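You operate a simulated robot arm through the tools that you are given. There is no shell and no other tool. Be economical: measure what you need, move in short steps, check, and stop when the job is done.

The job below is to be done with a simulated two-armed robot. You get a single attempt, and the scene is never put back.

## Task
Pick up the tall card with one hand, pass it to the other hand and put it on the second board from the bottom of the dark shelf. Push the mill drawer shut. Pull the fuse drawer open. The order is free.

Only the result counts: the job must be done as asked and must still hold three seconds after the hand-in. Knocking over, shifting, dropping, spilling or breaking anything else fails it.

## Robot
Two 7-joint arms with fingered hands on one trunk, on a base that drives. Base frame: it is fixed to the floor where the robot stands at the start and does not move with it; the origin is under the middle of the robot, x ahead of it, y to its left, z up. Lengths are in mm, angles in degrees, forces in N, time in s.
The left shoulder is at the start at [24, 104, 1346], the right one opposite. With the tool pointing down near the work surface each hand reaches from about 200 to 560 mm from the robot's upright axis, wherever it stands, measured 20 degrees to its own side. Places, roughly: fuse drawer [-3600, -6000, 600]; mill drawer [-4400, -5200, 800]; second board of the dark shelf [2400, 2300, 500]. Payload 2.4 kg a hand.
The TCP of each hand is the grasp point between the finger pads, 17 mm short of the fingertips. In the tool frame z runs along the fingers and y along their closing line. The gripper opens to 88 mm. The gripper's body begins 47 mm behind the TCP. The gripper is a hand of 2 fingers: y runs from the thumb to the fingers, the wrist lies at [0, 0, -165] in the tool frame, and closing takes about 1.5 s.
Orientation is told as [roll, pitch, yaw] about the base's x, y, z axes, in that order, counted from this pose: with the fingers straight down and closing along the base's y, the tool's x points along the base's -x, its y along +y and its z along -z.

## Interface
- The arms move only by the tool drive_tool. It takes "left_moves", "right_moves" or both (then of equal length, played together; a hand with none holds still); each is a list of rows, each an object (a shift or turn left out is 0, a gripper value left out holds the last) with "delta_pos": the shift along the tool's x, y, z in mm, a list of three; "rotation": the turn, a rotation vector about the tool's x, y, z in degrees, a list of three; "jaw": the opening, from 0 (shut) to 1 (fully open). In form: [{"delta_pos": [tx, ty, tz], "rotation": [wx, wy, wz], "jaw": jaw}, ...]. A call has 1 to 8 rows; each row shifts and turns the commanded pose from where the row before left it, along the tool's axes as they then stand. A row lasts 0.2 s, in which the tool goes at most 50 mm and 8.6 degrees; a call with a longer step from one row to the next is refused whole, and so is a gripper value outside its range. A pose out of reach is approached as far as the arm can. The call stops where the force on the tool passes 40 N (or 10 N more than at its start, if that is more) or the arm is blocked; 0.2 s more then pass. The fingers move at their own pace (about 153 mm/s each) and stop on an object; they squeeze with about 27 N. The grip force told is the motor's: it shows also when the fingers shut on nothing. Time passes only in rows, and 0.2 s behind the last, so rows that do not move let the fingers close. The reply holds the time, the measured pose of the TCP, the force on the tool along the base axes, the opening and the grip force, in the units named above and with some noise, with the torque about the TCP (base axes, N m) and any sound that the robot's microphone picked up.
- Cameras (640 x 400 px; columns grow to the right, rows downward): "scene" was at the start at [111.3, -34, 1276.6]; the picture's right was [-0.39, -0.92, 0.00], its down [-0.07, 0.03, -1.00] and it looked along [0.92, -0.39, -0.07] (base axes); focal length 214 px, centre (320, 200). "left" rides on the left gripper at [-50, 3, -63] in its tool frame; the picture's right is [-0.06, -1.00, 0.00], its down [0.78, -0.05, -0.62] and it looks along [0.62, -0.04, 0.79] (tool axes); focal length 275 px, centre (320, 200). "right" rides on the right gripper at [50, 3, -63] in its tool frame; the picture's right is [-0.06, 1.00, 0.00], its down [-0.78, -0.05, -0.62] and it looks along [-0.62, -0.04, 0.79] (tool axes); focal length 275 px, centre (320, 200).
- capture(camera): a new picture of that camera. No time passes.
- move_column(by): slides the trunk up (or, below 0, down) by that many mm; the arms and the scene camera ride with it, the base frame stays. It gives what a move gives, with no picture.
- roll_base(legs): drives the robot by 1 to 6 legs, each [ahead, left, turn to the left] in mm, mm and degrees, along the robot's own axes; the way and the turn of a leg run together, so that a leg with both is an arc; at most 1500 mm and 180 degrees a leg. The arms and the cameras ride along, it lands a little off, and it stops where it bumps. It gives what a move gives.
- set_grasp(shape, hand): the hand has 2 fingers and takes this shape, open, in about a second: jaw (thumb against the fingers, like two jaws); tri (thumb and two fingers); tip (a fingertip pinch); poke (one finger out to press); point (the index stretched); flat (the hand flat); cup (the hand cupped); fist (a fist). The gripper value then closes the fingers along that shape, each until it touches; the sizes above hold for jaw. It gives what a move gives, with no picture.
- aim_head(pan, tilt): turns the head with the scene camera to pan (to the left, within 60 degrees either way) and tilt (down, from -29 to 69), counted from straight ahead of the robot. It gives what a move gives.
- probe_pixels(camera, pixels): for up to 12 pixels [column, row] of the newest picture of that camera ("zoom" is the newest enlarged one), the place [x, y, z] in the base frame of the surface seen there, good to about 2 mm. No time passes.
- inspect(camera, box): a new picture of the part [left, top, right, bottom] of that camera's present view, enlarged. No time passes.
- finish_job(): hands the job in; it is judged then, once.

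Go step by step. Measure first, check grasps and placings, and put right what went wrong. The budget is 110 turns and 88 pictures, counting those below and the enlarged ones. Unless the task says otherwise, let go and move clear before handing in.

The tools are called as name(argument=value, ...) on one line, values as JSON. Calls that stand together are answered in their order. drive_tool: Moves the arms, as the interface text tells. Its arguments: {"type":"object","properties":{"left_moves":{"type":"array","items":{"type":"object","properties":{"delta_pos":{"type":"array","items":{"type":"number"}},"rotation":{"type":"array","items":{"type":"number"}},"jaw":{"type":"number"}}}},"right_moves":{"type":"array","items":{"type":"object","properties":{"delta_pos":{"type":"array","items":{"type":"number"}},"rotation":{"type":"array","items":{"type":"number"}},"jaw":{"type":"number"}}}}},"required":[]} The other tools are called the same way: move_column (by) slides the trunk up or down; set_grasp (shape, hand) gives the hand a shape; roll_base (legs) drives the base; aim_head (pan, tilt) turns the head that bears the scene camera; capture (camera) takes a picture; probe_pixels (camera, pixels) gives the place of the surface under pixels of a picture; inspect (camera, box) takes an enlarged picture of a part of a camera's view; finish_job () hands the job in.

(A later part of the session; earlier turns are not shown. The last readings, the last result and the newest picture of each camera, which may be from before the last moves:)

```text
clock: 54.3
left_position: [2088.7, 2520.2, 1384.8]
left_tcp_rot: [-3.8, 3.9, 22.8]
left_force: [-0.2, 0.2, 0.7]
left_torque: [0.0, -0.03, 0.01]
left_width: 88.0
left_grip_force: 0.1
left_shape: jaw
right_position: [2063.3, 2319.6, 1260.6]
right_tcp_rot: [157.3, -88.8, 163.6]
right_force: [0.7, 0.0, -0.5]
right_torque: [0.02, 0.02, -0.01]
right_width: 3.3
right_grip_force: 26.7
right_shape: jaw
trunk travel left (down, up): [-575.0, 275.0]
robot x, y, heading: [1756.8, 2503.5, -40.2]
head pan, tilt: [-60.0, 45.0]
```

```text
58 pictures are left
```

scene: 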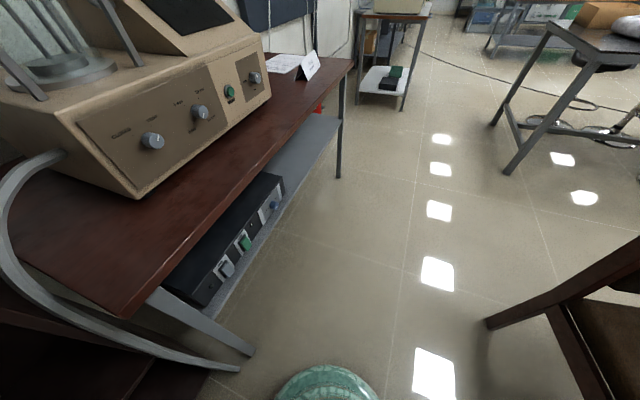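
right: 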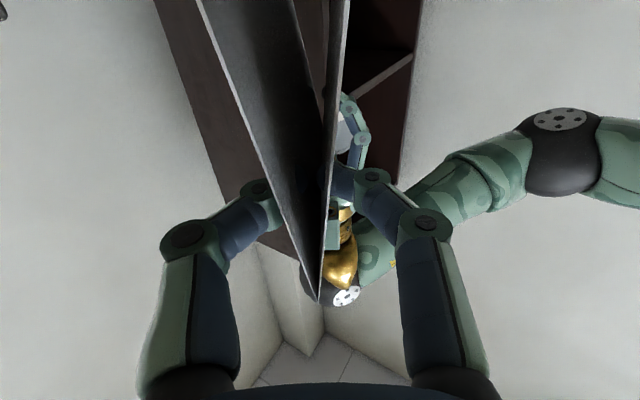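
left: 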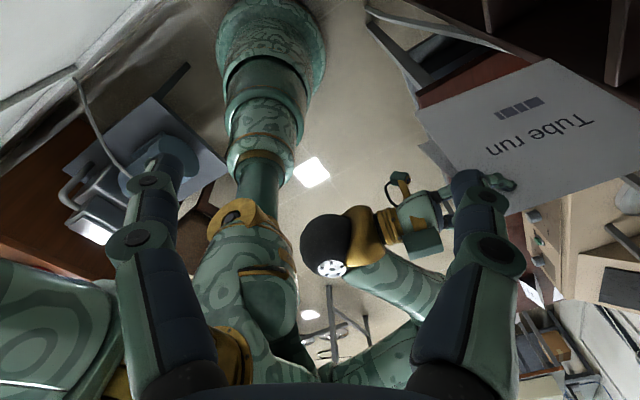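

The black surface at (1793,2497,1168) is the right elbow, folded tightly before the trunk, and the left elbow is likely against the wall at e≈3447. I extend the left hand forward and inward to draw its elbow off the wall.

drive_tool(left_moves=[{"delta_pos": [-6, -26, -5]}, {"delta_pos": [-6, -26, -5]}, {"delta_pos": [-6, -26, -5]}, {"delta_pos": [-6, -26, -5]}, {}])

aim_head(pan=60, tilt=-10)

capture(camera="scene")

```text
clock: 54.6
left_position: [2130.2, 2542.6, 1369.2]
left_tcp_rot: [-4.4, 6.2, 25.8]
left_force: [-0.4, -0.4, 0.6]
left_torque: [-0.05, 0.01, 0.02]
left_width: 88.3
left_grip_force: 0.0
left_shape: jaw
right_position: [2082.2, 2347.3, 1261.9]
right_tcp_rot: [154.9, -88.3, 167.1]
right_force: [0.3, 0.3, -0.5]
right_torque: [-0.01, -0.03, 0.0]
right_width: 3.2
right_grip_force: 26.6
right_shape: jaw
trunk travel left (down, up): [-575.0, 275.0]
robot x, y, heading: [1762.6, 2492.8, -41.5]
head pan, tilt: [-60.0, 45.0]
stopped in row 1 (left hand): the arm was blocked; the commanded pose is now the measured one
```

```text
clock: 56.6
left_position: [2131.1, 2544.3, 1368.1]
left_tcp_rot: [-4.3, 6.2, 26.1]
left_force: [0.0, 0.3, -0.2]
left_torque: [0.0, -0.04, 0.01]
left_width: 87.7
left_grip_force: 0.0
left_shape: jaw
right_position: [2081.5, 2346.3, 1261.7]
right_tcp_rot: [149.6, -88.5, 172.3]
right_force: [-0.2, 0.4, 0.3]
right_torque: [0.0, -0.01, -0.01]
right_width: 3.1
right_grip_force: 26.9
right_shape: jaw
trunk travel left (down, up): [-575.0, 275.0]
robot x, y, heading: [1758.9, 2501.2, -41.6]
head pan, tilt: [60.0, -10.0]
```

```text
57 pictures are left
```

scene: 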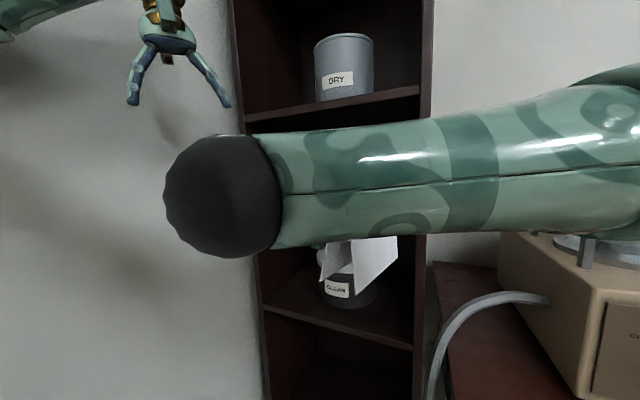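

The right arm's elbow (black ball at (225,195)) has swung across in front of the head and probably presses the left arm. I probe these.

probe_pixels(camera="scene", pixels=[[190, 195], [225, 195], [265, 195], [350, 180], [450, 175], [600, 160], [600, 75], [20, 20], [60, 8], [165, 20], [375, 255], [330, 250]])

capture(camera="left")

capture(camera="right")

```text
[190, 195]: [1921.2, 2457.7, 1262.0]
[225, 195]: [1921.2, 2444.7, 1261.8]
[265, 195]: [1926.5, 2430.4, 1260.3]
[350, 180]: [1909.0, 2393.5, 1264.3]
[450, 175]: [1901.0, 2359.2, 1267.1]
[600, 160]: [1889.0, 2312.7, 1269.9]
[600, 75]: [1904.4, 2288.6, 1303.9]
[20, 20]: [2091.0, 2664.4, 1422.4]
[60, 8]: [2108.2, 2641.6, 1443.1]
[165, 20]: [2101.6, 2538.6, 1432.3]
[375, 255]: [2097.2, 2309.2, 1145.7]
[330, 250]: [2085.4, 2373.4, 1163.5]
```

```text
56 pictures are left
```

left: 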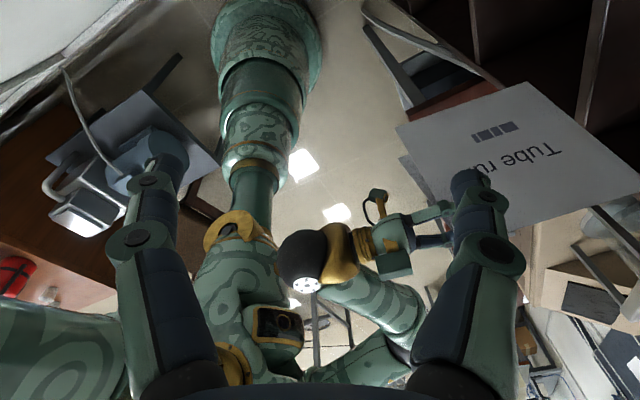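

```text
55 pictures are left
```

right: 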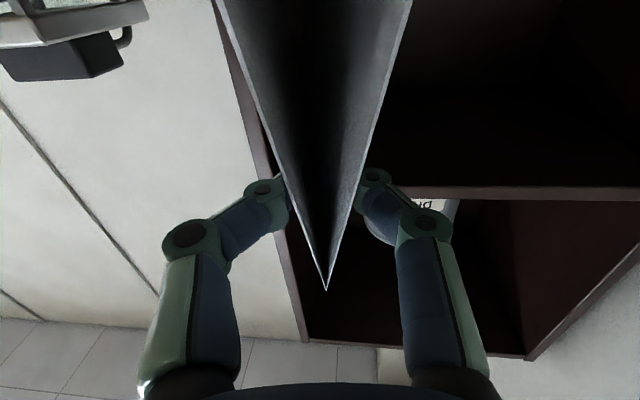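

The ball is in fact the right wrist, with the forearm going right; the left forearm at (2091,2664) reaches to the wall. I check what blocks on the right, including the chair seen there.

aim_head(pan=-60, tilt=30)

capture(camera="scene")

probe_pixels(camera="scene", pixels=[[490, 270], [560, 270], [620, 200], [600, 330], [620, 380], [100, 200], [30, 60], [320, 380], [240, 60], [100, 50]])

```text
clock: 58.6
left_position: [2132.7, 2542.8, 1368.6]
left_tcp_rot: [-4.1, 6.2, 26.1]
left_force: [-0.1, 0.1, 0.3]
left_torque: [-0.03, 0.02, 0.03]
left_width: 88.0
left_grip_force: 0.2
left_shape: jaw
right_position: [2083.1, 2346.6, 1259.6]
right_tcp_rot: [149.0, -88.4, 172.9]
right_force: [0.3, 1.2, 0.2]
right_torque: [0.02, 0.06, 0.01]
right_width: 3.1
right_grip_force: 26.9
right_shape: jaw
trunk travel left (down, up): [-575.0, 275.0]
robot x, y, heading: [1761.0, 2496.2, -42.0]
head pan, tilt: [-60.0, 30.0]
```

```text
54 pictures are left
```

scene: 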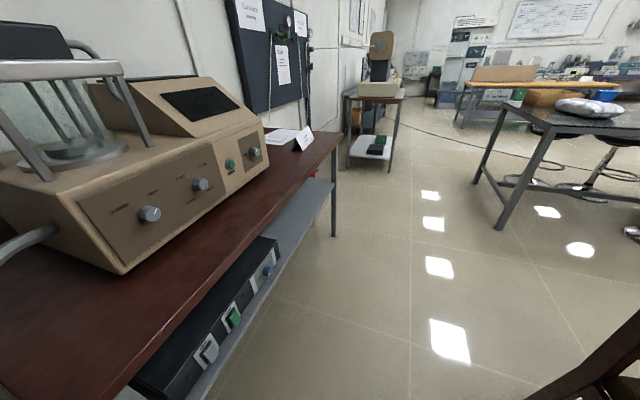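

```text
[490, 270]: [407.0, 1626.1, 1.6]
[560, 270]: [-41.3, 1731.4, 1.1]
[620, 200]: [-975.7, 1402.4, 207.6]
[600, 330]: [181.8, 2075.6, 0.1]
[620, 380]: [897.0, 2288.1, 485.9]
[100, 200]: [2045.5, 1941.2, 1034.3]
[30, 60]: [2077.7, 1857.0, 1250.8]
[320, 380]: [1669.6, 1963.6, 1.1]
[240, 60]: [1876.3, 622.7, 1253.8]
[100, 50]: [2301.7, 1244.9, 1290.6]
```

Nothing stands on the right; the chair is 860 mm away. The left elbow at the wall is the likely jam, so I try backing away diagonally.

roll_base(legs=[[-60, -40, 0]])

```text
clock: 59.3
left_position: [2186.6, 2603.0, 1327.9]
left_tcp_rot: [-3.1, 9.5, 35.1]
left_force: [-0.6, 0.0, 0.0]
left_torque: [-0.04, 0.01, 0.0]
left_width: 88.1
left_grip_force: 0.2
left_shape: jaw
right_position: [2112.0, 2372.8, 1239.4]
right_tcp_rot: [-102.1, -88.9, 66.4]
right_force: [0.3, -0.3, 0.3]
right_torque: [0.0, -0.01, 0.01]
right_width: 3.1
right_grip_force: 27.2
right_shape: jaw
trunk travel left (down, up): [-575.0, 275.0]
robot x, y, heading: [1761.0, 2487.0, -44.1]
head pan, tilt: [-60.0, 30.0]
stopped in leg 1: the robot was blocked; the commanded pose is now the measured one
```

The arms shifted while the base barely moved, which suggests arm contact. I look at the left arm again.

aim_head(pan=60, tilt=-20)

capture(camera="scene")

aim_head(pan=-20, tilt=-5)

capture(camera="scene")

```text
clock: 61.3
left_position: [2188.1, 2604.0, 1327.2]
left_tcp_rot: [-2.7, 9.5, 35.0]
left_force: [0.0, -0.7, 0.3]
left_torque: [0.01, 0.04, 0.0]
left_width: 88.1
left_grip_force: 0.1
left_shape: jaw
right_position: [2113.5, 2374.2, 1239.7]
right_tcp_rot: [-94.4, -89.1, 59.0]
right_force: [-0.6, 0.6, 0.8]
right_torque: [0.02, 0.01, -0.02]
right_width: 3.2
right_grip_force: 27.4
right_shape: jaw
trunk travel left (down, up): [-575.0, 275.0]
robot x, y, heading: [1762.0, 2488.8, -44.1]
head pan, tilt: [60.0, -20.0]
```

```text
53 pictures are left
```

scene: 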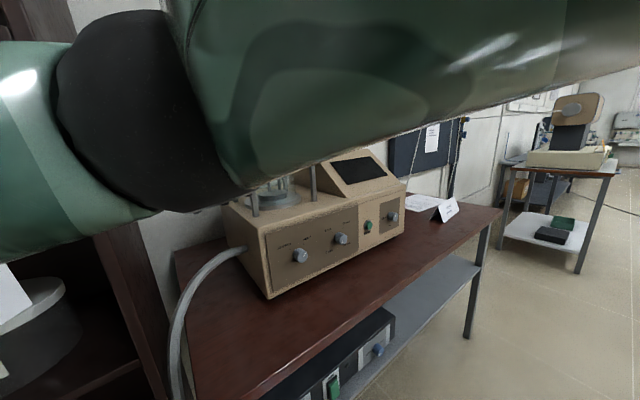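

```text
clock: 62.9
left_position: [2188.9, 2603.2, 1327.4]
left_tcp_rot: [-2.8, 9.4, 35.1]
left_force: [-0.5, 0.7, 0.1]
left_torque: [-0.01, -0.01, -0.01]
left_width: 88.0
left_grip_force: 0.0
left_shape: jaw
right_position: [2112.5, 2372.8, 1237.9]
right_tcp_rot: [-90.6, -89.1, 55.2]
right_force: [0.3, 0.5, -0.8]
right_torque: [0.0, -0.05, 0.02]
right_width: 3.2
right_grip_force: 27.1
right_shape: jaw
trunk travel left (down, up): [-575.0, 275.0]
robot x, y, heading: [1764.4, 2487.8, -44.5]
head pan, tilt: [-20.0, -5.0]
```

```text
52 pictures are left
```

scene: 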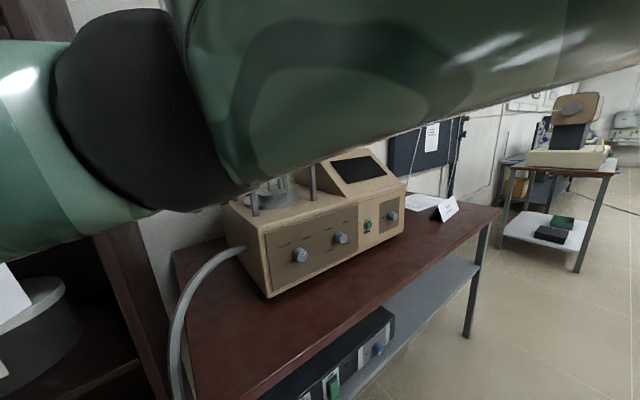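

Both pictures are identical although pan was −20 vs 60: the head is jammed by the right arm, whose hand now stands at robot-frame (329,162), crossed far to the left and pushing the left arm to the wall. I move the right hand back to its own side (tool −y), watching the shelf post.

drive_tool(right_moves=[{"delta_pos": [0, -25, -3]}, {"delta_pos": [0, -30, -5]}, {"delta_pos": [0, -30, -5]}, {"delta_pos": [0, -30, -5]}, {}])

```text
clock: 63.2
left_position: [2202.4, 2595.4, 1307.0]
left_tcp_rot: [1.6, 6.6, 36.8]
left_force: [0.3, -0.4, 0.4]
left_torque: [0.02, -0.01, -0.02]
left_width: 87.9
left_grip_force: 0.1
left_shape: jaw
right_position: [2115.7, 2323.1, 1207.8]
right_tcp_rot: [-54.9, -86.0, 19.3]
right_force: [-15.3, 18.8, 8.9]
right_torque: [0.01, -0.05, 0.3]
right_width: 7.1
right_grip_force: 26.3
right_shape: jaw
right hand out of reach, approached as far as the arm can: row 1
trunk travel left (down, up): [-575.0, 275.0]
robot x, y, heading: [1767.8, 2480.7, -46.3]
head pan, tilt: [-20.0, -5.0]
stopped in row 1 (left hand): the arm was blocked; the commanded pose is now the measured one
```

Progress (50 mm to the right), but 25 N along the shelf normal says the card's tip is touching a board edge. I pull back along tool −z with more −y.

drive_tool(right_moves=[{"delta_pos": [0, -20, -25]}, {"delta_pos": [0, -30, -10]}])

capture(camera="scene")

capture(camera="right")

capture(camera="left")

```text
clock: 63.5
left_position: [2260.0, 2573.6, 1264.4]
left_tcp_rot: [5.9, 5.8, 31.5]
left_force: [0.0, -1.2, -0.7]
left_torque: [0.04, 0.01, 0.02]
left_width: 88.0
left_grip_force: 0.0
left_shape: jaw
right_position: [2145.2, 2282.5, 1149.9]
right_tcp_rot: [-46.0, -79.7, 8.5]
right_force: [-0.5, -0.2, -0.2]
right_torque: [0.04, -0.02, 0.09]
right_width: 6.4
right_grip_force: 27.0
right_shape: jaw
right hand out of reach, approached as far as the arm can: row 1
trunk travel left (down, up): [-575.0, 275.0]
robot x, y, heading: [1775.8, 2465.7, -49.6]
head pan, tilt: [-20.0, -5.0]
stopped in row 1 (left hand): the arm was blocked; the commanded pose is now the measured one
```

```text
51 pictures are left
```

scene: 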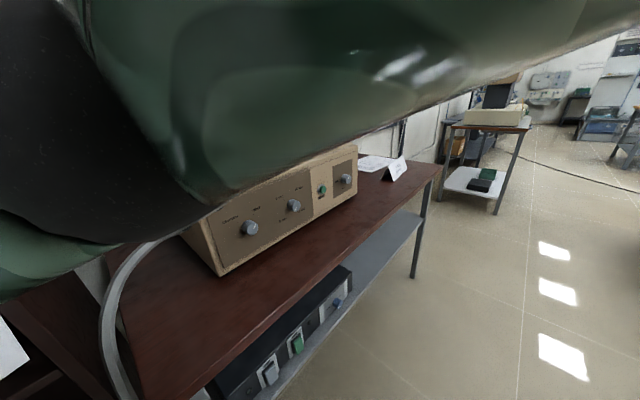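

```text
50 pictures are left
```

right: 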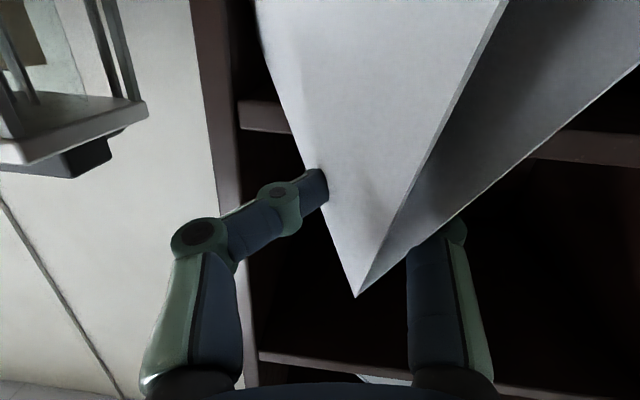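

```text
49 pictures are left
```

left: 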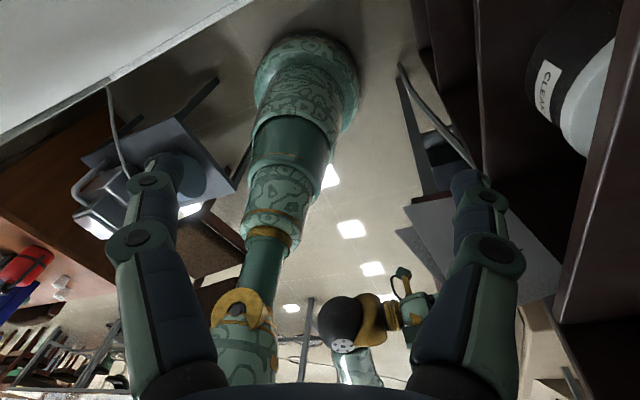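

The card has twisted in the right grip but is still held (6.4 mm). The right elbow has crossed to the left in front of the head, wedging the left arm to the wall; I try small base moves straight away from the shelf and wall and watch the trend.

roll_base(legs=[[-40, -30, 0]])

roll_base(legs=[[-40, -30, 0]])

```text
clock: 64.3
left_position: [2327.3, 2534.6, 1233.5]
left_tcp_rot: [2.2, 11.7, 19.3]
left_force: [-17.8, -166.9, -19.2]
left_torque: [9.71, 0.35, -11.62]
left_width: 88.0
left_grip_force: 0.1
left_shape: jaw
right_position: [2156.4, 2174.2, 1117.3]
right_tcp_rot: [-67.9, -74.4, 14.6]
right_force: [14.7, 36.2, 18.1]
right_torque: [0.71, -0.68, 0.79]
right_width: 26.6
right_grip_force: 26.6
right_shape: jaw
trunk travel left (down, up): [-575.0, 275.0]
robot x, y, heading: [1781.9, 2440.0, -56.1]
head pan, tilt: [-20.0, -5.0]
stopped in leg 1: the robot was blocked; the commanded pose is now the measured one
```

```text
clock: 65.0
left_position: [2325.5, 2543.6, 1206.3]
left_tcp_rot: [2.4, 12.7, 11.6]
left_force: [-4.8, -57.1, -2.5]
left_torque: [3.33, -0.08, -4.21]
left_width: 88.0
left_grip_force: 0.0
left_shape: jaw
right_position: [2121.7, 2122.5, 1057.0]
right_tcp_rot: [-67.7, -66.7, 11.4]
right_force: [0.3, 0.8, -0.1]
right_torque: [0.0, 0.02, 0.03]
right_width: 3.5
right_grip_force: 26.7
right_shape: jaw
trunk travel left (down, up): [-575.0, 275.0]
robot x, y, heading: [1759.2, 2452.0, -53.7]
head pan, tilt: [-20.0, -5.0]
stopped in leg 1: the robot was blocked; the commanded pose is now the measured one
```

The right hand moved right a lot; the width went 26.6 then 3.5, so I check whether the card is still held.

capture(camera="right")

capture(camera="scene")

capture(camera="left")

```text
48 pictures are left
```

right: 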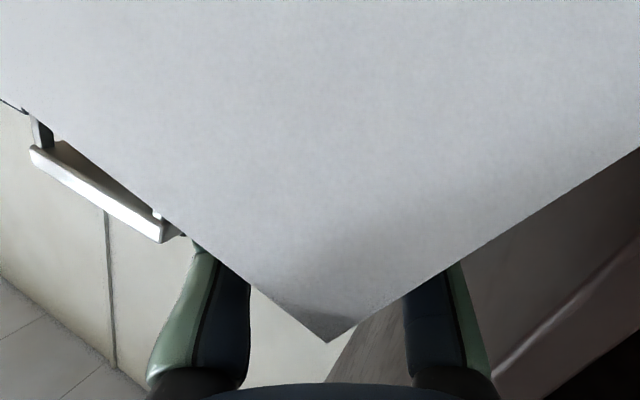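

```text
47 pictures are left
```

scene: 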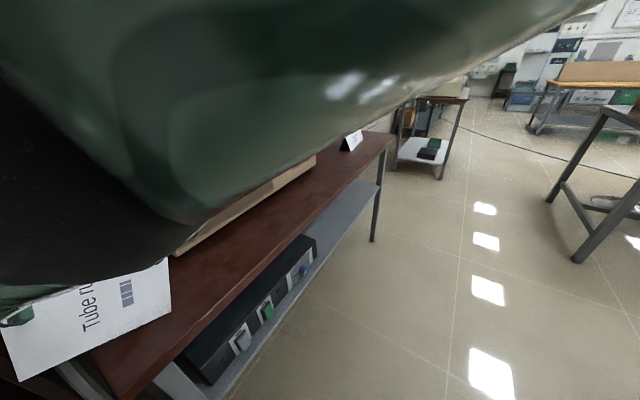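

```text
46 pictures are left
```

left: 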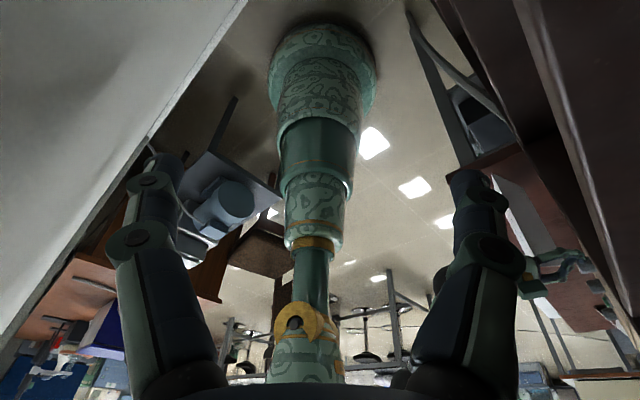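

The card is still pinched in the right hand, though turned. With computed tool axes I now draw the right hand away from shelf and up to its own side, and the left hand back out of the shelf corner too.

drive_tool(left_moves=[{"delta_pos": [31, -4, -10]}, {"delta_pos": [31, -4, -10]}, {"delta_pos": [31, -4, -10]}], right_moves=[{"delta_pos": [-2, -34, -18]}, {"delta_pos": [-2, -34, -18]}, {"delta_pos": [-2, -34, -18]}])

```text
clock: 65.2
left_position: [2322.1, 2550.2, 1183.9]
left_tcp_rot: [1.7, 15.1, 5.7]
left_force: [-2.9, -31.0, -2.1]
left_torque: [1.73, -0.02, -2.49]
left_width: 88.1
left_grip_force: 0.1
left_shape: jaw
right_position: [2099.1, 2097.7, 1037.6]
right_tcp_rot: [-71.9, -62.5, 11.9]
right_force: [-0.1, -0.4, 0.4]
right_torque: [0.01, 0.03, 0.03]
right_width: 3.1
right_grip_force: 27.0
right_shape: jaw
right hand out of reach, approached as far as the arm can: row 1
trunk travel left (down, up): [-575.0, 275.0]
robot x, y, heading: [1754.9, 2456.5, -52.8]
head pan, tilt: [-20.0, -5.0]
stopped in row 1 (left hand): the force on the tool passed its limit at 82 N (the readings are from after the stop); the commanded pose is now the measured one
```

Forces are falling and the base turns back. I repeat in small steps.

drive_tool(right_moves=[{"delta_pos": [-8, -34, -18]}])

drive_tool(right_moves=[{"delta_pos": [-8, -34, -18]}])

drive_tool(right_moves=[{"delta_pos": [-8, -34, -18]}])

```text
clock: 65.5
left_position: [2314.2, 2551.6, 1160.5]
left_tcp_rot: [0.8, 17.9, 0.8]
left_force: [-1.1, 0.0, -0.2]
left_torque: [-0.01, 0.03, 0.0]
left_width: 87.8
left_grip_force: 0.1
left_shape: jaw
right_position: [2073.2, 2064.3, 1032.0]
right_tcp_rot: [-77.4, -59.3, 12.1]
right_force: [-0.4, 0.5, -0.5]
right_torque: [0.01, 0.0, 0.02]
right_width: 3.2
right_grip_force: 27.2
right_shape: jaw
right hand out of reach, approached as far as the arm can: row 1
trunk travel left (down, up): [-575.0, 275.0]
robot x, y, heading: [1744.9, 2461.7, -52.6]
head pan, tilt: [-20.0, -5.0]
stopped in row 1 (left hand): the force on the tool passed its limit at 53 N (the readings are from after the stop); the commanded pose is now the measured one
```

```text
clock: 65.8
left_position: [2307.7, 2552.2, 1140.4]
left_tcp_rot: [-0.5, 20.4, -3.7]
left_force: [0.1, -0.4, 0.3]
left_torque: [-0.02, -0.01, -0.01]
left_width: 88.0
left_grip_force: 0.1
left_shape: jaw
right_position: [2060.2, 2052.1, 1036.6]
right_tcp_rot: [-81.0, -58.6, 12.4]
right_force: [-0.6, -1.0, 0.1]
right_torque: [-0.01, -0.03, 0.02]
right_width: 2.9
right_grip_force: 26.4
right_shape: jaw
right hand out of reach, approached as far as the arm can: row 1
trunk travel left (down, up): [-575.0, 275.0]
robot x, y, heading: [1743.6, 2460.1, -52.5]
head pan, tilt: [-20.0, -5.0]
stopped in row 1 (left hand): the arm was blocked; the commanded pose is now the measured one
```

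```text
clock: 66.2
left_position: [2305.8, 2552.2, 1131.3]
left_tcp_rot: [-1.2, 21.2, -5.5]
left_force: [0.0, -0.3, 0.0]
left_torque: [-0.04, -0.01, 0.01]
left_width: 87.7
left_grip_force: 0.0
left_shape: jaw
right_position: [2045.3, 2033.9, 1045.9]
right_tcp_rot: [-84.3, -58.8, 12.1]
right_force: [0.1, 0.4, 0.7]
right_torque: [0.02, 0.02, 0.02]
right_width: 2.9
right_grip_force: 26.9
right_shape: jaw
right hand out of reach, approached as far as the arm can: row 1
trunk travel left (down, up): [-575.0, 275.0]
robot x, y, heading: [1746.1, 2450.8, -53.9]
head pan, tilt: [-20.0, -5.0]
stopped in row 1 (left hand): the arm was blocked; the commanded pose is now the measured one
```

Forces are now near zero. I look where the card is relative to the desk device.

capture(camera="scene")

capture(camera="right")

```text
45 pictures are left
```

scene: 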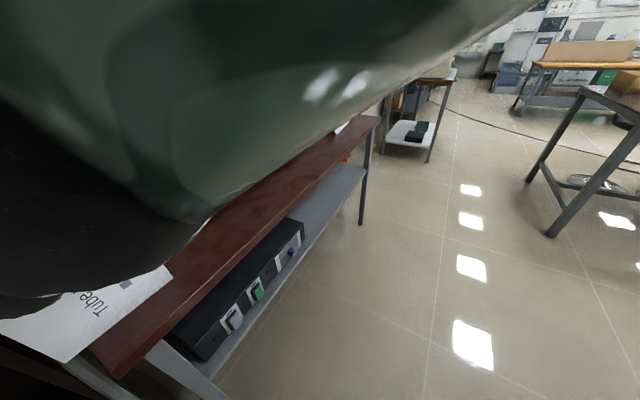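

```text
44 pictures are left
```

right: 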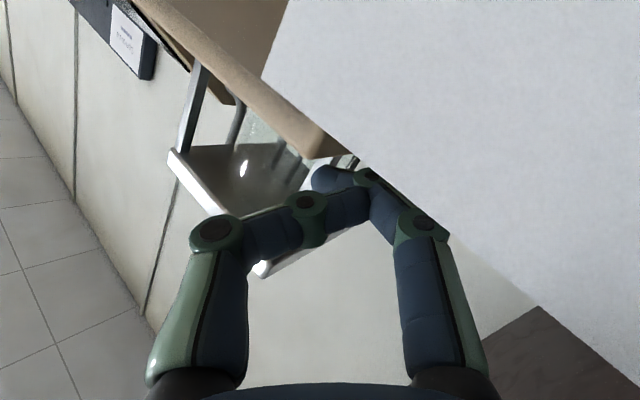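

The hand is now at robot-frame (513,−4). I continue toward its own side, back and up, in single-row calls.

drive_tool(right_moves=[{"delta_pos": [0, -39, -10]}, {"delta_pos": [0, -39, -10]}])

drive_tool(right_moves=[{"delta_pos": [0, -39, -10]}, {"delta_pos": [0, -39, -10]}])

drive_tool(right_moves=[{"delta_pos": [0, -39, -10]}, {"delta_pos": [0, -39, -10]}])

drive_tool(right_moves=[{"delta_pos": [0, -39, -10]}, {"delta_pos": [0, -39, -10]}])

```text
clock: 66.5
left_position: [2303.6, 2552.5, 1120.0]
left_tcp_rot: [-2.0, 21.9, -6.8]
left_force: [-1.0, 0.0, 0.8]
left_torque: [-0.01, 0.0, 0.01]
left_width: 88.1
left_grip_force: 0.0
left_shape: jaw
right_position: [2037.5, 2018.9, 1054.3]
right_tcp_rot: [-87.6, -59.0, 12.2]
right_force: [-0.1, 0.9, 0.2]
right_torque: [0.02, 0.02, -0.02]
right_width: 2.8
right_grip_force: 27.1
right_shape: jaw
right hand out of reach, approached as far as the arm can: row 1
trunk travel left (down, up): [-575.0, 275.0]
robot x, y, heading: [1748.2, 2445.2, -54.6]
head pan, tilt: [-20.0, -5.0]
stopped in row 1 (left hand): the arm was blocked; the commanded pose is now the measured one
```

```text
clock: 67.3
left_position: [2300.3, 2550.3, 1110.4]
left_tcp_rot: [-3.0, 22.8, -8.4]
left_force: [-0.3, -0.4, -0.1]
left_torque: [0.03, 0.01, 0.01]
left_width: 87.9
left_grip_force: 0.1
left_shape: jaw
right_position: [2030.0, 2013.0, 1062.7]
right_tcp_rot: [-91.0, -59.3, 12.6]
right_force: [0.1, -0.4, 0.3]
right_torque: [-0.03, -0.04, 0.03]
right_width: 3.1
right_grip_force: 26.3
right_shape: jaw
right hand out of reach, approached as far as the arm can: row 1, 2
trunk travel left (down, up): [-575.0, 275.0]
robot x, y, heading: [1746.0, 2445.3, -55.6]
head pan, tilt: [-20.0, -5.0]
stopped in row 2 (right hand): the arm was blocked; the commanded pose is now the measured one
```

```text
clock: 68.1
left_position: [2298.7, 2550.2, 1101.2]
left_tcp_rot: [-3.9, 23.6, -9.9]
left_force: [0.2, -0.3, 0.4]
left_torque: [-0.02, 0.04, -0.01]
left_width: 87.9
left_grip_force: 0.0
left_shape: jaw
right_position: [2023.5, 2006.2, 1071.7]
right_tcp_rot: [-94.0, -59.6, 13.2]
right_force: [0.0, 0.1, -0.3]
right_torque: [0.0, 0.0, 0.0]
right_width: 2.8
right_grip_force: 27.0
right_shape: jaw
right hand out of reach, approached as far as the arm can: row 1, 2
trunk travel left (down, up): [-575.0, 275.0]
robot x, y, heading: [1745.3, 2440.7, -56.8]
head pan, tilt: [-20.0, -5.0]
stopped in row 2 (right hand): the arm was blocked; the commanded pose is now the measured one
```

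```text
clock: 68.9
left_position: [2296.5, 2549.7, 1093.2]
left_tcp_rot: [-4.9, 24.4, -11.4]
left_force: [-0.8, 0.9, -0.8]
left_torque: [-0.02, -0.05, -0.01]
left_width: 88.0
left_grip_force: 0.0
left_shape: jaw
right_position: [2017.3, 2002.2, 1081.1]
right_tcp_rot: [-97.2, -59.9, 14.0]
right_force: [0.3, 1.5, -0.2]
right_torque: [0.02, -0.01, 0.0]
right_width: 3.1
right_grip_force: 27.2
right_shape: jaw
right hand out of reach, approached as far as the arm can: row 1, 2
trunk travel left (down, up): [-575.0, 275.0]
robot x, y, heading: [1741.8, 2442.2, -57.4]
head pan, tilt: [-20.0, -5.0]
stopped in row 2 (right hand): the arm was blocked; the commanded pose is now the measured one
```

The hand now points 25° right of forward with its wrist on the left — that's the bad branch. I turn it back leftward (about tool −x), toward the orientation that was reachable before.

drive_tool(right_moves=[{"rotation": [-8.5, 0, 0], "delta_pos": [0, -15, -5]}, {"rotation": [-8.5, 0, 0]}, {"rotation": [-8.5, 0, 0]}, {"rotation": [-8.5, 0, 0]}])

drive_tool(right_moves=[{"rotation": [-8.5, 0, 0]}, {"rotation": [-8.5, 0, 0]}, {"rotation": [-8.5, 0, 0]}, {"rotation": [-8.5, 0, 0]}])

capture(camera="scene")

```text
clock: 70.1
left_position: [2292.7, 2547.6, 1084.7]
left_tcp_rot: [-5.7, 25.2, -12.6]
left_force: [0.1, -0.6, 0.3]
left_torque: [-0.02, 0.0, 0.02]
left_width: 88.2
left_grip_force: 0.1
left_shape: jaw
right_position: [2084.6, 2002.5, 1042.4]
right_tcp_rot: [-62.0, -57.8, 13.1]
right_force: [-1.1, 0.2, 0.8]
right_torque: [0.02, 0.03, 0.05]
right_width: 3.0
right_grip_force: 26.5
right_shape: jaw
right hand out of reach, approached as far as the arm can: row 1, 2, 3, 4
trunk travel left (down, up): [-575.0, 275.0]
robot x, y, heading: [1744.2, 2438.4, -58.6]
head pan, tilt: [-20.0, -5.0]
stopped in row 4 (right hand): the arm was blocked; the commanded pose is now the measured one
```

```text
clock: 71.3
left_position: [2291.0, 2549.2, 1079.2]
left_tcp_rot: [-6.6, 25.9, -14.0]
left_force: [0.1, -0.8, -0.5]
left_torque: [-0.03, -0.01, 0.02]
left_width: 87.9
left_grip_force: 0.0
left_shape: jaw
right_position: [2105.9, 2015.2, 1032.8]
right_tcp_rot: [-32.6, -57.0, 13.4]
right_force: [0.5, 0.0, 0.2]
right_torque: [0.01, 0.01, 0.03]
right_width: 2.8
right_grip_force: 26.8
right_shape: jaw
right hand out of reach, approached as far as the arm can: row 1, 2, 3
trunk travel left (down, up): [-575.0, 275.0]
robot x, y, heading: [1741.1, 2438.5, -58.7]
head pan, tilt: [-20.0, -5.0]
stopped in row 4 (right hand): the arm was blocked; the commanded pose is now the measured one
```

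```text
43 pictures are left
```

scene: 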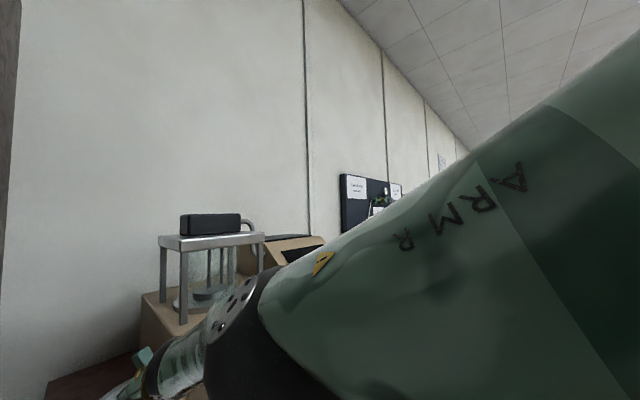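

The head is free again and the right arm has unwound (ARM lettering view). I now pull the right hand back along its own axis, away from the desk.

drive_tool(right_moves=[{"delta_pos": [8, -3, -25]}, {"delta_pos": [11, -3, -38]}, {"delta_pos": [11, -3, -38]}])

capture(camera="right")

aim_head(pan=10, tilt=35)

capture(camera="scene")

```text
clock: 72.1
left_position: [2291.2, 2549.3, 1079.6]
left_tcp_rot: [-6.4, 26.1, -13.9]
left_force: [0.0, -1.0, 1.1]
left_torque: [-0.01, 0.02, -0.01]
left_width: 87.9
left_grip_force: 0.1
left_shape: jaw
right_position: [2008.7, 2033.7, 1051.1]
right_tcp_rot: [-32.4, -57.1, 13.4]
right_force: [-0.5, 0.6, -0.1]
right_torque: [0.03, 0.02, 0.0]
right_width: 2.7
right_grip_force: 26.6
right_shape: jaw
right hand out of reach, approached as far as the arm can: row 1
trunk travel left (down, up): [-575.0, 275.0]
robot x, y, heading: [1739.9, 2445.1, -58.9]
head pan, tilt: [-20.0, -5.0]
```

```text
42 pictures are left
```

right: 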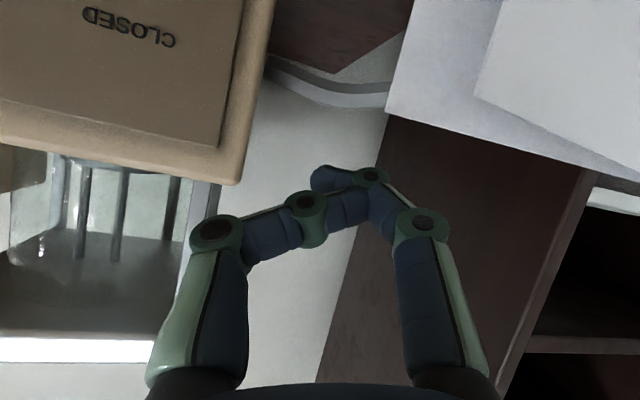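

```text
clock: 73.2
left_position: [2292.1, 2548.7, 1078.7]
left_tcp_rot: [-6.5, 25.9, -13.9]
left_force: [-0.1, -1.3, 0.0]
left_torque: [-0.01, -0.01, -0.02]
left_width: 87.8
left_grip_force: 0.0
left_shape: jaw
right_position: [2010.0, 2036.1, 1049.9]
right_tcp_rot: [-32.2, -57.1, 13.4]
right_force: [0.5, -0.4, -0.3]
right_torque: [0.01, 0.0, 0.04]
right_width: 2.8
right_grip_force: 26.9
right_shape: jaw
trunk travel left (down, up): [-575.0, 275.0]
robot x, y, heading: [1744.0, 2443.1, -58.6]
head pan, tilt: [10.0, 35.0]
```

```text
41 pictures are left
```

scene: 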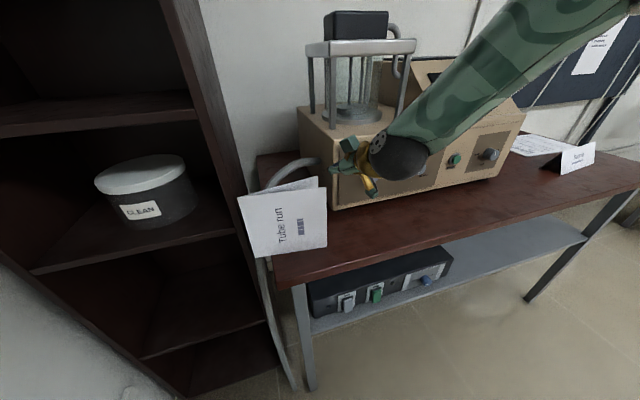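

The right hand is empty; the card now rests on its side at the desk's corner, by the hose (pixel (285,215)). I measure it.

inspect(camera="scene", box=[220, 140, 380, 300])

probe_pixels(camera="scene", pixels=[[239, 198], [254, 256], [327, 248], [325, 188], [318, 178], [290, 184], [285, 215], [330, 208], [275, 284], [331, 209], [145, 160], [370, 40]])

```text
2.50 times, centred on (300, 220) of scene
```

zoom: 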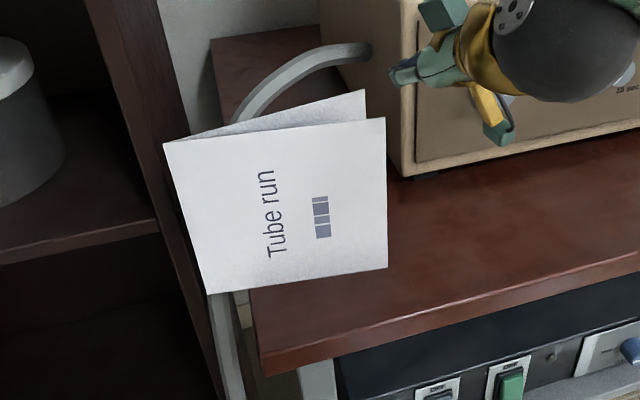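

```text
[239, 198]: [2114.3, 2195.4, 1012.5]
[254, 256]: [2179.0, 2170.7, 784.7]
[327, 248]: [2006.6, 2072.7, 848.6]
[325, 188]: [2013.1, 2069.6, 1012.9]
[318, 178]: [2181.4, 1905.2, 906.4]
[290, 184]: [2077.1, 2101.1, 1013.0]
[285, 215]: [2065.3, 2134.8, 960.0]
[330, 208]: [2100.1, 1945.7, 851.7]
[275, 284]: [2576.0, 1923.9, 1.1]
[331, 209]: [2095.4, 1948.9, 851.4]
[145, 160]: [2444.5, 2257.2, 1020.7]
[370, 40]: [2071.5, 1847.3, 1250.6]
```

The card stands upright on its side on the desk corner (ridge vertical at (2114,2195), feet edge at (2013,2070), top z 1013). First I get the robot clear of wall and shelf: base away from the shelf.

roll_base(legs=[[-89, -45, 0]])

```text
clock: 73.8
left_position: [2287.9, 2547.7, 1067.3]
left_tcp_rot: [-8.0, 27.1, -15.7]
left_force: [0.2, -0.1, 0.7]
left_torque: [0.02, -0.01, -0.01]
left_width: 88.1
left_grip_force: 0.0
left_shape: jaw
right_position: [2031.0, 2047.5, 1051.0]
right_tcp_rot: [-35.6, -55.2, 17.1]
right_force: [0.6, 0.4, -0.1]
right_torque: [-0.01, 0.04, 0.02]
right_width: 2.6
right_grip_force: 27.3
right_shape: jaw
trunk travel left (down, up): [-575.0, 275.0]
robot x, y, heading: [1740.9, 2434.6, -59.9]
head pan, tilt: [10.0, 35.0]
stopped in leg 1: the robot was blocked; the commanded pose is now the measured one
```

Still blocked. I look at the left arm with the now-free head.

aim_head(pan=60, tilt=25)

capture(camera="scene")

probe_pixels(camera="scene", pixels=[[60, 380], [200, 380], [320, 380], [100, 200], [200, 200], [320, 200], [450, 200], [320, 80], [200, 80], [100, 80], [320, 300], [200, 300]])

```text
clock: 75.0
left_position: [2288.4, 2547.7, 1067.7]
left_tcp_rot: [-7.9, 27.2, -15.7]
left_force: [0.2, 0.0, 0.2]
left_torque: [-0.01, 0.02, -0.03]
left_width: 88.0
left_grip_force: 0.0
left_shape: jaw
right_position: [2029.2, 2047.3, 1049.4]
right_tcp_rot: [-35.2, -55.4, 16.6]
right_force: [0.3, 0.1, -0.8]
right_torque: [0.0, -0.02, -0.02]
right_width: 2.8
right_grip_force: 26.7
right_shape: jaw
trunk travel left (down, up): [-575.0, 275.0]
robot x, y, heading: [1741.9, 2440.0, -59.9]
head pan, tilt: [60.0, 25.0]
```

```text
39 pictures are left
```

scene: 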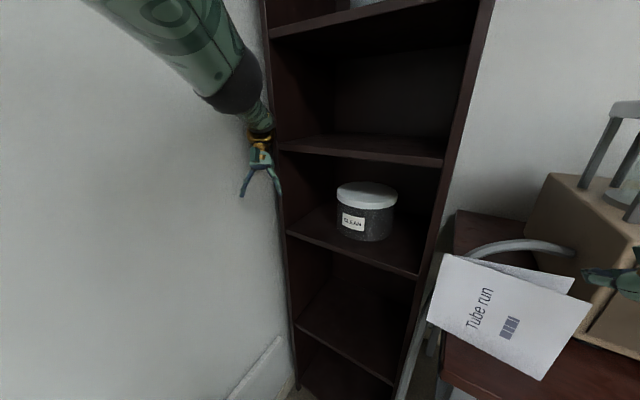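

```text
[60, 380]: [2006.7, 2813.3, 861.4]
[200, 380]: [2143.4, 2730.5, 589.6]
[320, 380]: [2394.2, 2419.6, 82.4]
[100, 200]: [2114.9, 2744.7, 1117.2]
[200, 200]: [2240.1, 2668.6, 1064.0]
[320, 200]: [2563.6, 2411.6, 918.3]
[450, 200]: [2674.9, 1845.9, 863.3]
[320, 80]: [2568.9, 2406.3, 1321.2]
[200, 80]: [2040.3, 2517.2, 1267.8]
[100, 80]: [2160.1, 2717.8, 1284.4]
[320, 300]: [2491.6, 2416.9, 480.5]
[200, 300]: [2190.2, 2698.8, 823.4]
```

The left arm itself seems free, so something else blocks. I check the floor around the base through the left hand's camera.

capture(camera="left")

probe_pixels(camera="left", pixels=[[320, 40], [270, 60], [370, 80], [300, 150], [230, 130], [200, 200], [150, 110], [260, 200], [320, 200], [320, 300], [250, 250], [400, 100]])

```text
38 pictures are left
```

left: 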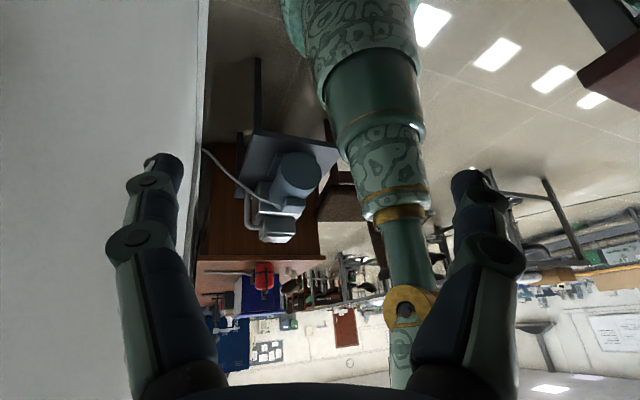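

```text
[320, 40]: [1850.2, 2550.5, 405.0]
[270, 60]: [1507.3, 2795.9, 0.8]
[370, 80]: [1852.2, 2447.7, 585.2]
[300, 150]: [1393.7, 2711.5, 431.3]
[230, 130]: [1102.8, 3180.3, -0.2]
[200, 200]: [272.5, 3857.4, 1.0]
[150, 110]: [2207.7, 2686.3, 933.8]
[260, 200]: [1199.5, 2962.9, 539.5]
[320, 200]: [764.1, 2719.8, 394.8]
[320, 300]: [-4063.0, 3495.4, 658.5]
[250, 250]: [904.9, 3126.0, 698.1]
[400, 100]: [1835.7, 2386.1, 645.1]
```

Nothing stands near the base, so I test whether the left arm moves freely: up and away from the corner.

drive_tool(left_moves=[{"delta_pos": [9, -13, -5]}, {"delta_pos": [17, -25, -10]}, {"delta_pos": [17, -25, -10]}, {"delta_pos": [17, -25, -10]}])

```text
clock: 76.0
left_position: [2265.5, 2487.5, 1127.2]
left_tcp_rot: [-8.8, 27.6, -15.9]
left_force: [-9.2, -1.1, 11.5]
left_torque: [-0.15, -1.44, -0.21]
left_width: 88.0
left_grip_force: 0.2
left_shape: jaw
right_position: [2044.1, 2050.2, 1044.3]
right_tcp_rot: [-33.2, -54.6, 13.5]
right_force: [-0.8, -0.5, -0.4]
right_torque: [-0.03, 0.0, -0.01]
right_width: 3.1
right_grip_force: 27.1
right_shape: jaw
trunk travel left (down, up): [-575.0, 275.0]
robot x, y, heading: [1742.4, 2437.8, -59.8]
head pan, tilt: [60.0, 25.0]
```

The left wrist was leaning on the shelf's front; I back it away, and raise the right hand clear above the card.

drive_tool(left_moves=[{"delta_pos": [25, 10, 12]}, {"delta_pos": [34, 13, 16]}, {"delta_pos": [34, 13, 16]}, {}], right_moves=[{"delta_pos": [-25, -9, -14]}, {"delta_pos": [-25, -9, -14]}, {"delta_pos": [-25, -9, -14]}, {}])

roll_base(legs=[[-60, -30, 0]])

```text
clock: 77.0
left_position: [2173.8, 2545.2, 1126.1]
left_tcp_rot: [-8.5, 27.9, -15.3]
left_force: [0.0, -0.4, -0.5]
left_torque: [-0.02, 0.02, 0.01]
left_width: 88.2
left_grip_force: 0.0
left_shape: jaw
right_position: [2027.8, 2015.8, 1110.1]
right_tcp_rot: [-33.1, -55.0, 14.5]
right_force: [0.2, -0.2, -0.6]
right_torque: [0.03, 0.02, 0.02]
right_width: 2.9
right_grip_force: 27.1
right_shape: jaw
right hand out of reach, approached as far as the arm can: row 1, 2, 3
trunk travel left (down, up): [-575.0, 275.0]
robot x, y, heading: [1744.9, 2438.1, -59.3]
head pan, tilt: [60.0, 25.0]
```

```text
clock: 78.0
left_position: [2114.0, 2583.7, 1126.5]
left_tcp_rot: [-8.5, 27.9, -15.3]
left_force: [0.4, 0.5, 0.0]
left_torque: [0.0, -0.01, 0.01]
left_width: 87.8
left_grip_force: 0.1
left_shape: jaw
right_position: [1970.1, 2051.9, 1110.7]
right_tcp_rot: [-33.2, -55.1, 14.5]
right_force: [-0.1, 0.2, 0.8]
right_torque: [0.03, 0.03, -0.01]
right_width: 2.9
right_grip_force: 26.5
right_shape: jaw
trunk travel left (down, up): [-575.0, 275.0]
robot x, y, heading: [1684.4, 2475.8, -59.1]
head pan, tilt: [60.0, 25.0]
```

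The base is free again. I shift along the desk away from the wall, then reset both arms to neutral poses.

roll_base(legs=[[90, -178, 0]])

drive_tool(right_moves=[{"delta_pos": [-10, -25, -30]}, {"delta_pos": [-10, -25, -30]}, {"delta_pos": [-10, -25, -30], "jaw": 1}])

aim_head(pan=20, tilt=35)

capture(camera="scene")

```text
clock: 79.6
left_position: [2008.7, 2412.7, 1126.3]
left_tcp_rot: [-8.4, 27.9, -15.2]
left_force: [-0.1, -0.4, 0.5]
left_torque: [-0.03, 0.0, 0.03]
left_width: 88.1
left_grip_force: 0.0
left_shape: jaw
right_position: [1864.5, 1881.8, 1109.0]
right_tcp_rot: [-33.1, -55.0, 14.5]
right_force: [0.0, -0.9, -0.2]
right_torque: [0.03, 0.03, -0.01]
right_width: 2.9
right_grip_force: 27.7
right_shape: jaw
trunk travel left (down, up): [-575.0, 275.0]
robot x, y, heading: [1575.6, 2309.8, -58.9]
head pan, tilt: [60.0, 25.0]
```

```text
clock: 80.4
left_position: [2009.6, 2412.9, 1127.2]
left_tcp_rot: [-8.4, 27.9, -15.3]
left_force: [0.2, -0.5, -0.6]
left_torque: [-0.01, 0.01, -0.02]
left_width: 88.0
left_grip_force: 0.0
left_shape: jaw
right_position: [1790.6, 1848.8, 1201.6]
right_tcp_rot: [-33.1, -55.1, 14.4]
right_force: [0.2, 0.5, 0.4]
right_torque: [-0.01, -0.03, 0.01]
right_width: 87.9
right_grip_force: 0.0
right_shape: jaw
trunk travel left (down, up): [-575.0, 275.0]
robot x, y, heading: [1577.4, 2310.5, -59.1]
head pan, tilt: [60.0, 25.0]
```

```text
clock: 81.5
left_position: [2010.2, 2414.0, 1126.3]
left_tcp_rot: [-8.4, 27.9, -15.4]
left_force: [-0.3, 0.4, 0.6]
left_torque: [0.02, 0.01, -0.03]
left_width: 88.1
left_grip_force: 0.0
left_shape: jaw
right_position: [1792.4, 1849.5, 1201.0]
right_tcp_rot: [-33.2, -55.1, 14.4]
right_force: [-0.5, -0.2, 1.2]
right_torque: [0.01, 0.03, 0.03]
right_width: 88.0
right_grip_force: 0.0
right_shape: jaw
trunk travel left (down, up): [-575.0, 275.0]
robot x, y, heading: [1578.8, 2311.3, -59.3]
head pan, tilt: [20.0, 35.0]
```

```text
37 pictures are left
```

scene: 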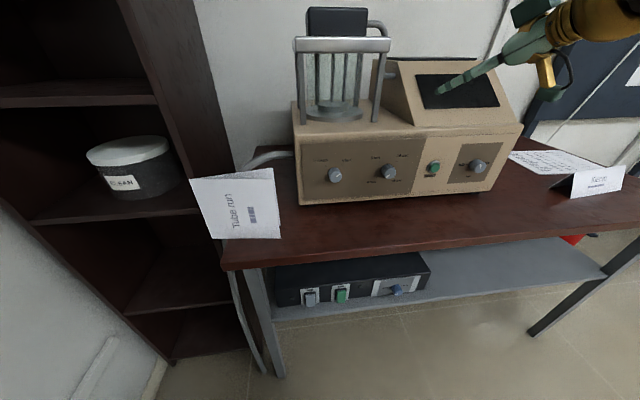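

Everything around looks in place, and the card stands stably on its side (235,205). I now bring the left hand close in front and turn the right hand back to pointing straight down.

drive_tool(left_moves=[{"delta_pos": [14, -39, -7]}, {"delta_pos": [14, -39, -7]}, {"delta_pos": [14, -39, -7]}, {"delta_pos": [14, -39, -7]}, {"delta_pos": [14, -39, -7]}, {"delta_pos": [14, -39, -7]}, {"delta_pos": [14, -39, -7]}, {}], right_moves=[{"rotation": [-2.89, 7.29, -0.53]}, {"rotation": [-2.89, 7.29, -0.53]}, {"rotation": [-2.89, 7.29, -0.53]}, {"rotation": [-2.89, 7.29, -0.53]}, {"rotation": [-2.89, 7.29, -0.53]}, {"rotation": [-2.89, 7.29, -0.53]}, {"rotation": [-2.89, 7.29, -0.53]}, {"rotation": [-2.89, 7.29, -0.53]}])

```text
clock: 83.2
left_position: [1894.4, 2171.9, 1251.0]
left_tcp_rot: [-8.4, 27.9, -15.3]
left_force: [-0.2, 0.0, -0.2]
left_torque: [-0.01, 0.0, 0.01]
left_width: 88.1
left_grip_force: 0.0
left_shape: jaw
right_position: [1796.1, 1807.8, 1178.7]
right_tcp_rot: [-2.2, -1.8, 0.4]
right_force: [0.9, 0.3, 0.1]
right_torque: [-0.01, 0.02, 0.01]
right_width: 87.7
right_grip_force: 0.1
right_shape: jaw
right hand out of reach, approached as far as the arm can: row 1, 2, 7, 8
trunk travel left (down, up): [-575.0, 275.0]
robot x, y, heading: [1580.0, 2308.3, -59.2]
head pan, tilt: [20.0, 35.0]
```

Right hand is vertical again. I draw it nearer and turn the robot to heading 0, which suits the regrasp (yaw 58 relative).

drive_tool(right_moves=[{"delta_pos": [29, 29, -8]}, {"delta_pos": [29, 29, -8]}, {"delta_pos": [29, 29, -8]}, {}])

roll_base(legs=[[0, 0, 59.2]])

aim_head(pan=-10, tilt=38)

capture(camera="scene")

```text
clock: 84.2
left_position: [1894.4, 2172.4, 1251.2]
left_tcp_rot: [-8.4, 27.9, -15.3]
left_force: [0.8, 0.7, 0.1]
left_torque: [-0.03, 0.01, 0.0]
left_width: 88.2
left_grip_force: 0.1
left_shape: jaw
right_position: [1710.1, 1890.8, 1194.7]
right_tcp_rot: [-2.3, -1.8, 0.4]
right_force: [-0.7, -0.4, 0.2]
right_torque: [0.02, 0.0, -0.03]
right_width: 88.1
right_grip_force: 0.1
right_shape: jaw
trunk travel left (down, up): [-575.0, 275.0]
robot x, y, heading: [1578.9, 2308.5, -59.3]
head pan, tilt: [20.0, 35.0]
```

```text
clock: 87.2
left_position: [1858.6, 2506.6, 1249.7]
left_tcp_rot: [-8.5, 27.9, 43.3]
left_force: [-0.8, -0.4, 0.2]
left_torque: [0.01, -0.02, -0.01]
left_width: 88.1
left_grip_force: 0.1
left_shape: jaw
right_position: [2002.8, 2203.1, 1194.3]
right_tcp_rot: [-2.2, -1.8, 59.0]
right_force: [-0.6, -0.4, -0.2]
right_torque: [0.0, 0.02, 0.01]
right_width: 87.8
right_grip_force: 0.1
right_shape: jaw
trunk travel left (down, up): [-575.0, 275.0]
robot x, y, heading: [1575.9, 2307.1, -1.0]
head pan, tilt: [20.0, 35.0]
```

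```text
clock: 88.2
left_position: [1860.1, 2509.3, 1249.8]
left_tcp_rot: [-8.5, 27.8, 43.3]
left_force: [0.8, -1.0, 0.5]
left_torque: [-0.04, -0.01, -0.01]
left_width: 87.8
left_grip_force: 0.1
left_shape: jaw
right_position: [2002.9, 2203.7, 1194.3]
right_tcp_rot: [-2.2, -1.9, 59.0]
right_force: [-0.6, -1.5, 0.1]
right_torque: [0.02, 0.0, 0.01]
right_width: 87.9
right_grip_force: 0.0
right_shape: jaw
trunk travel left (down, up): [-575.0, 275.0]
robot x, y, heading: [1578.5, 2309.1, -0.7]
head pan, tilt: [-10.0, 38.0]
```

```text
36 pictures are left
```

scene: 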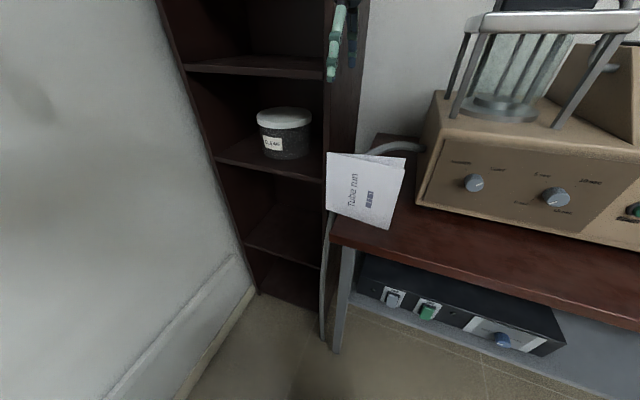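

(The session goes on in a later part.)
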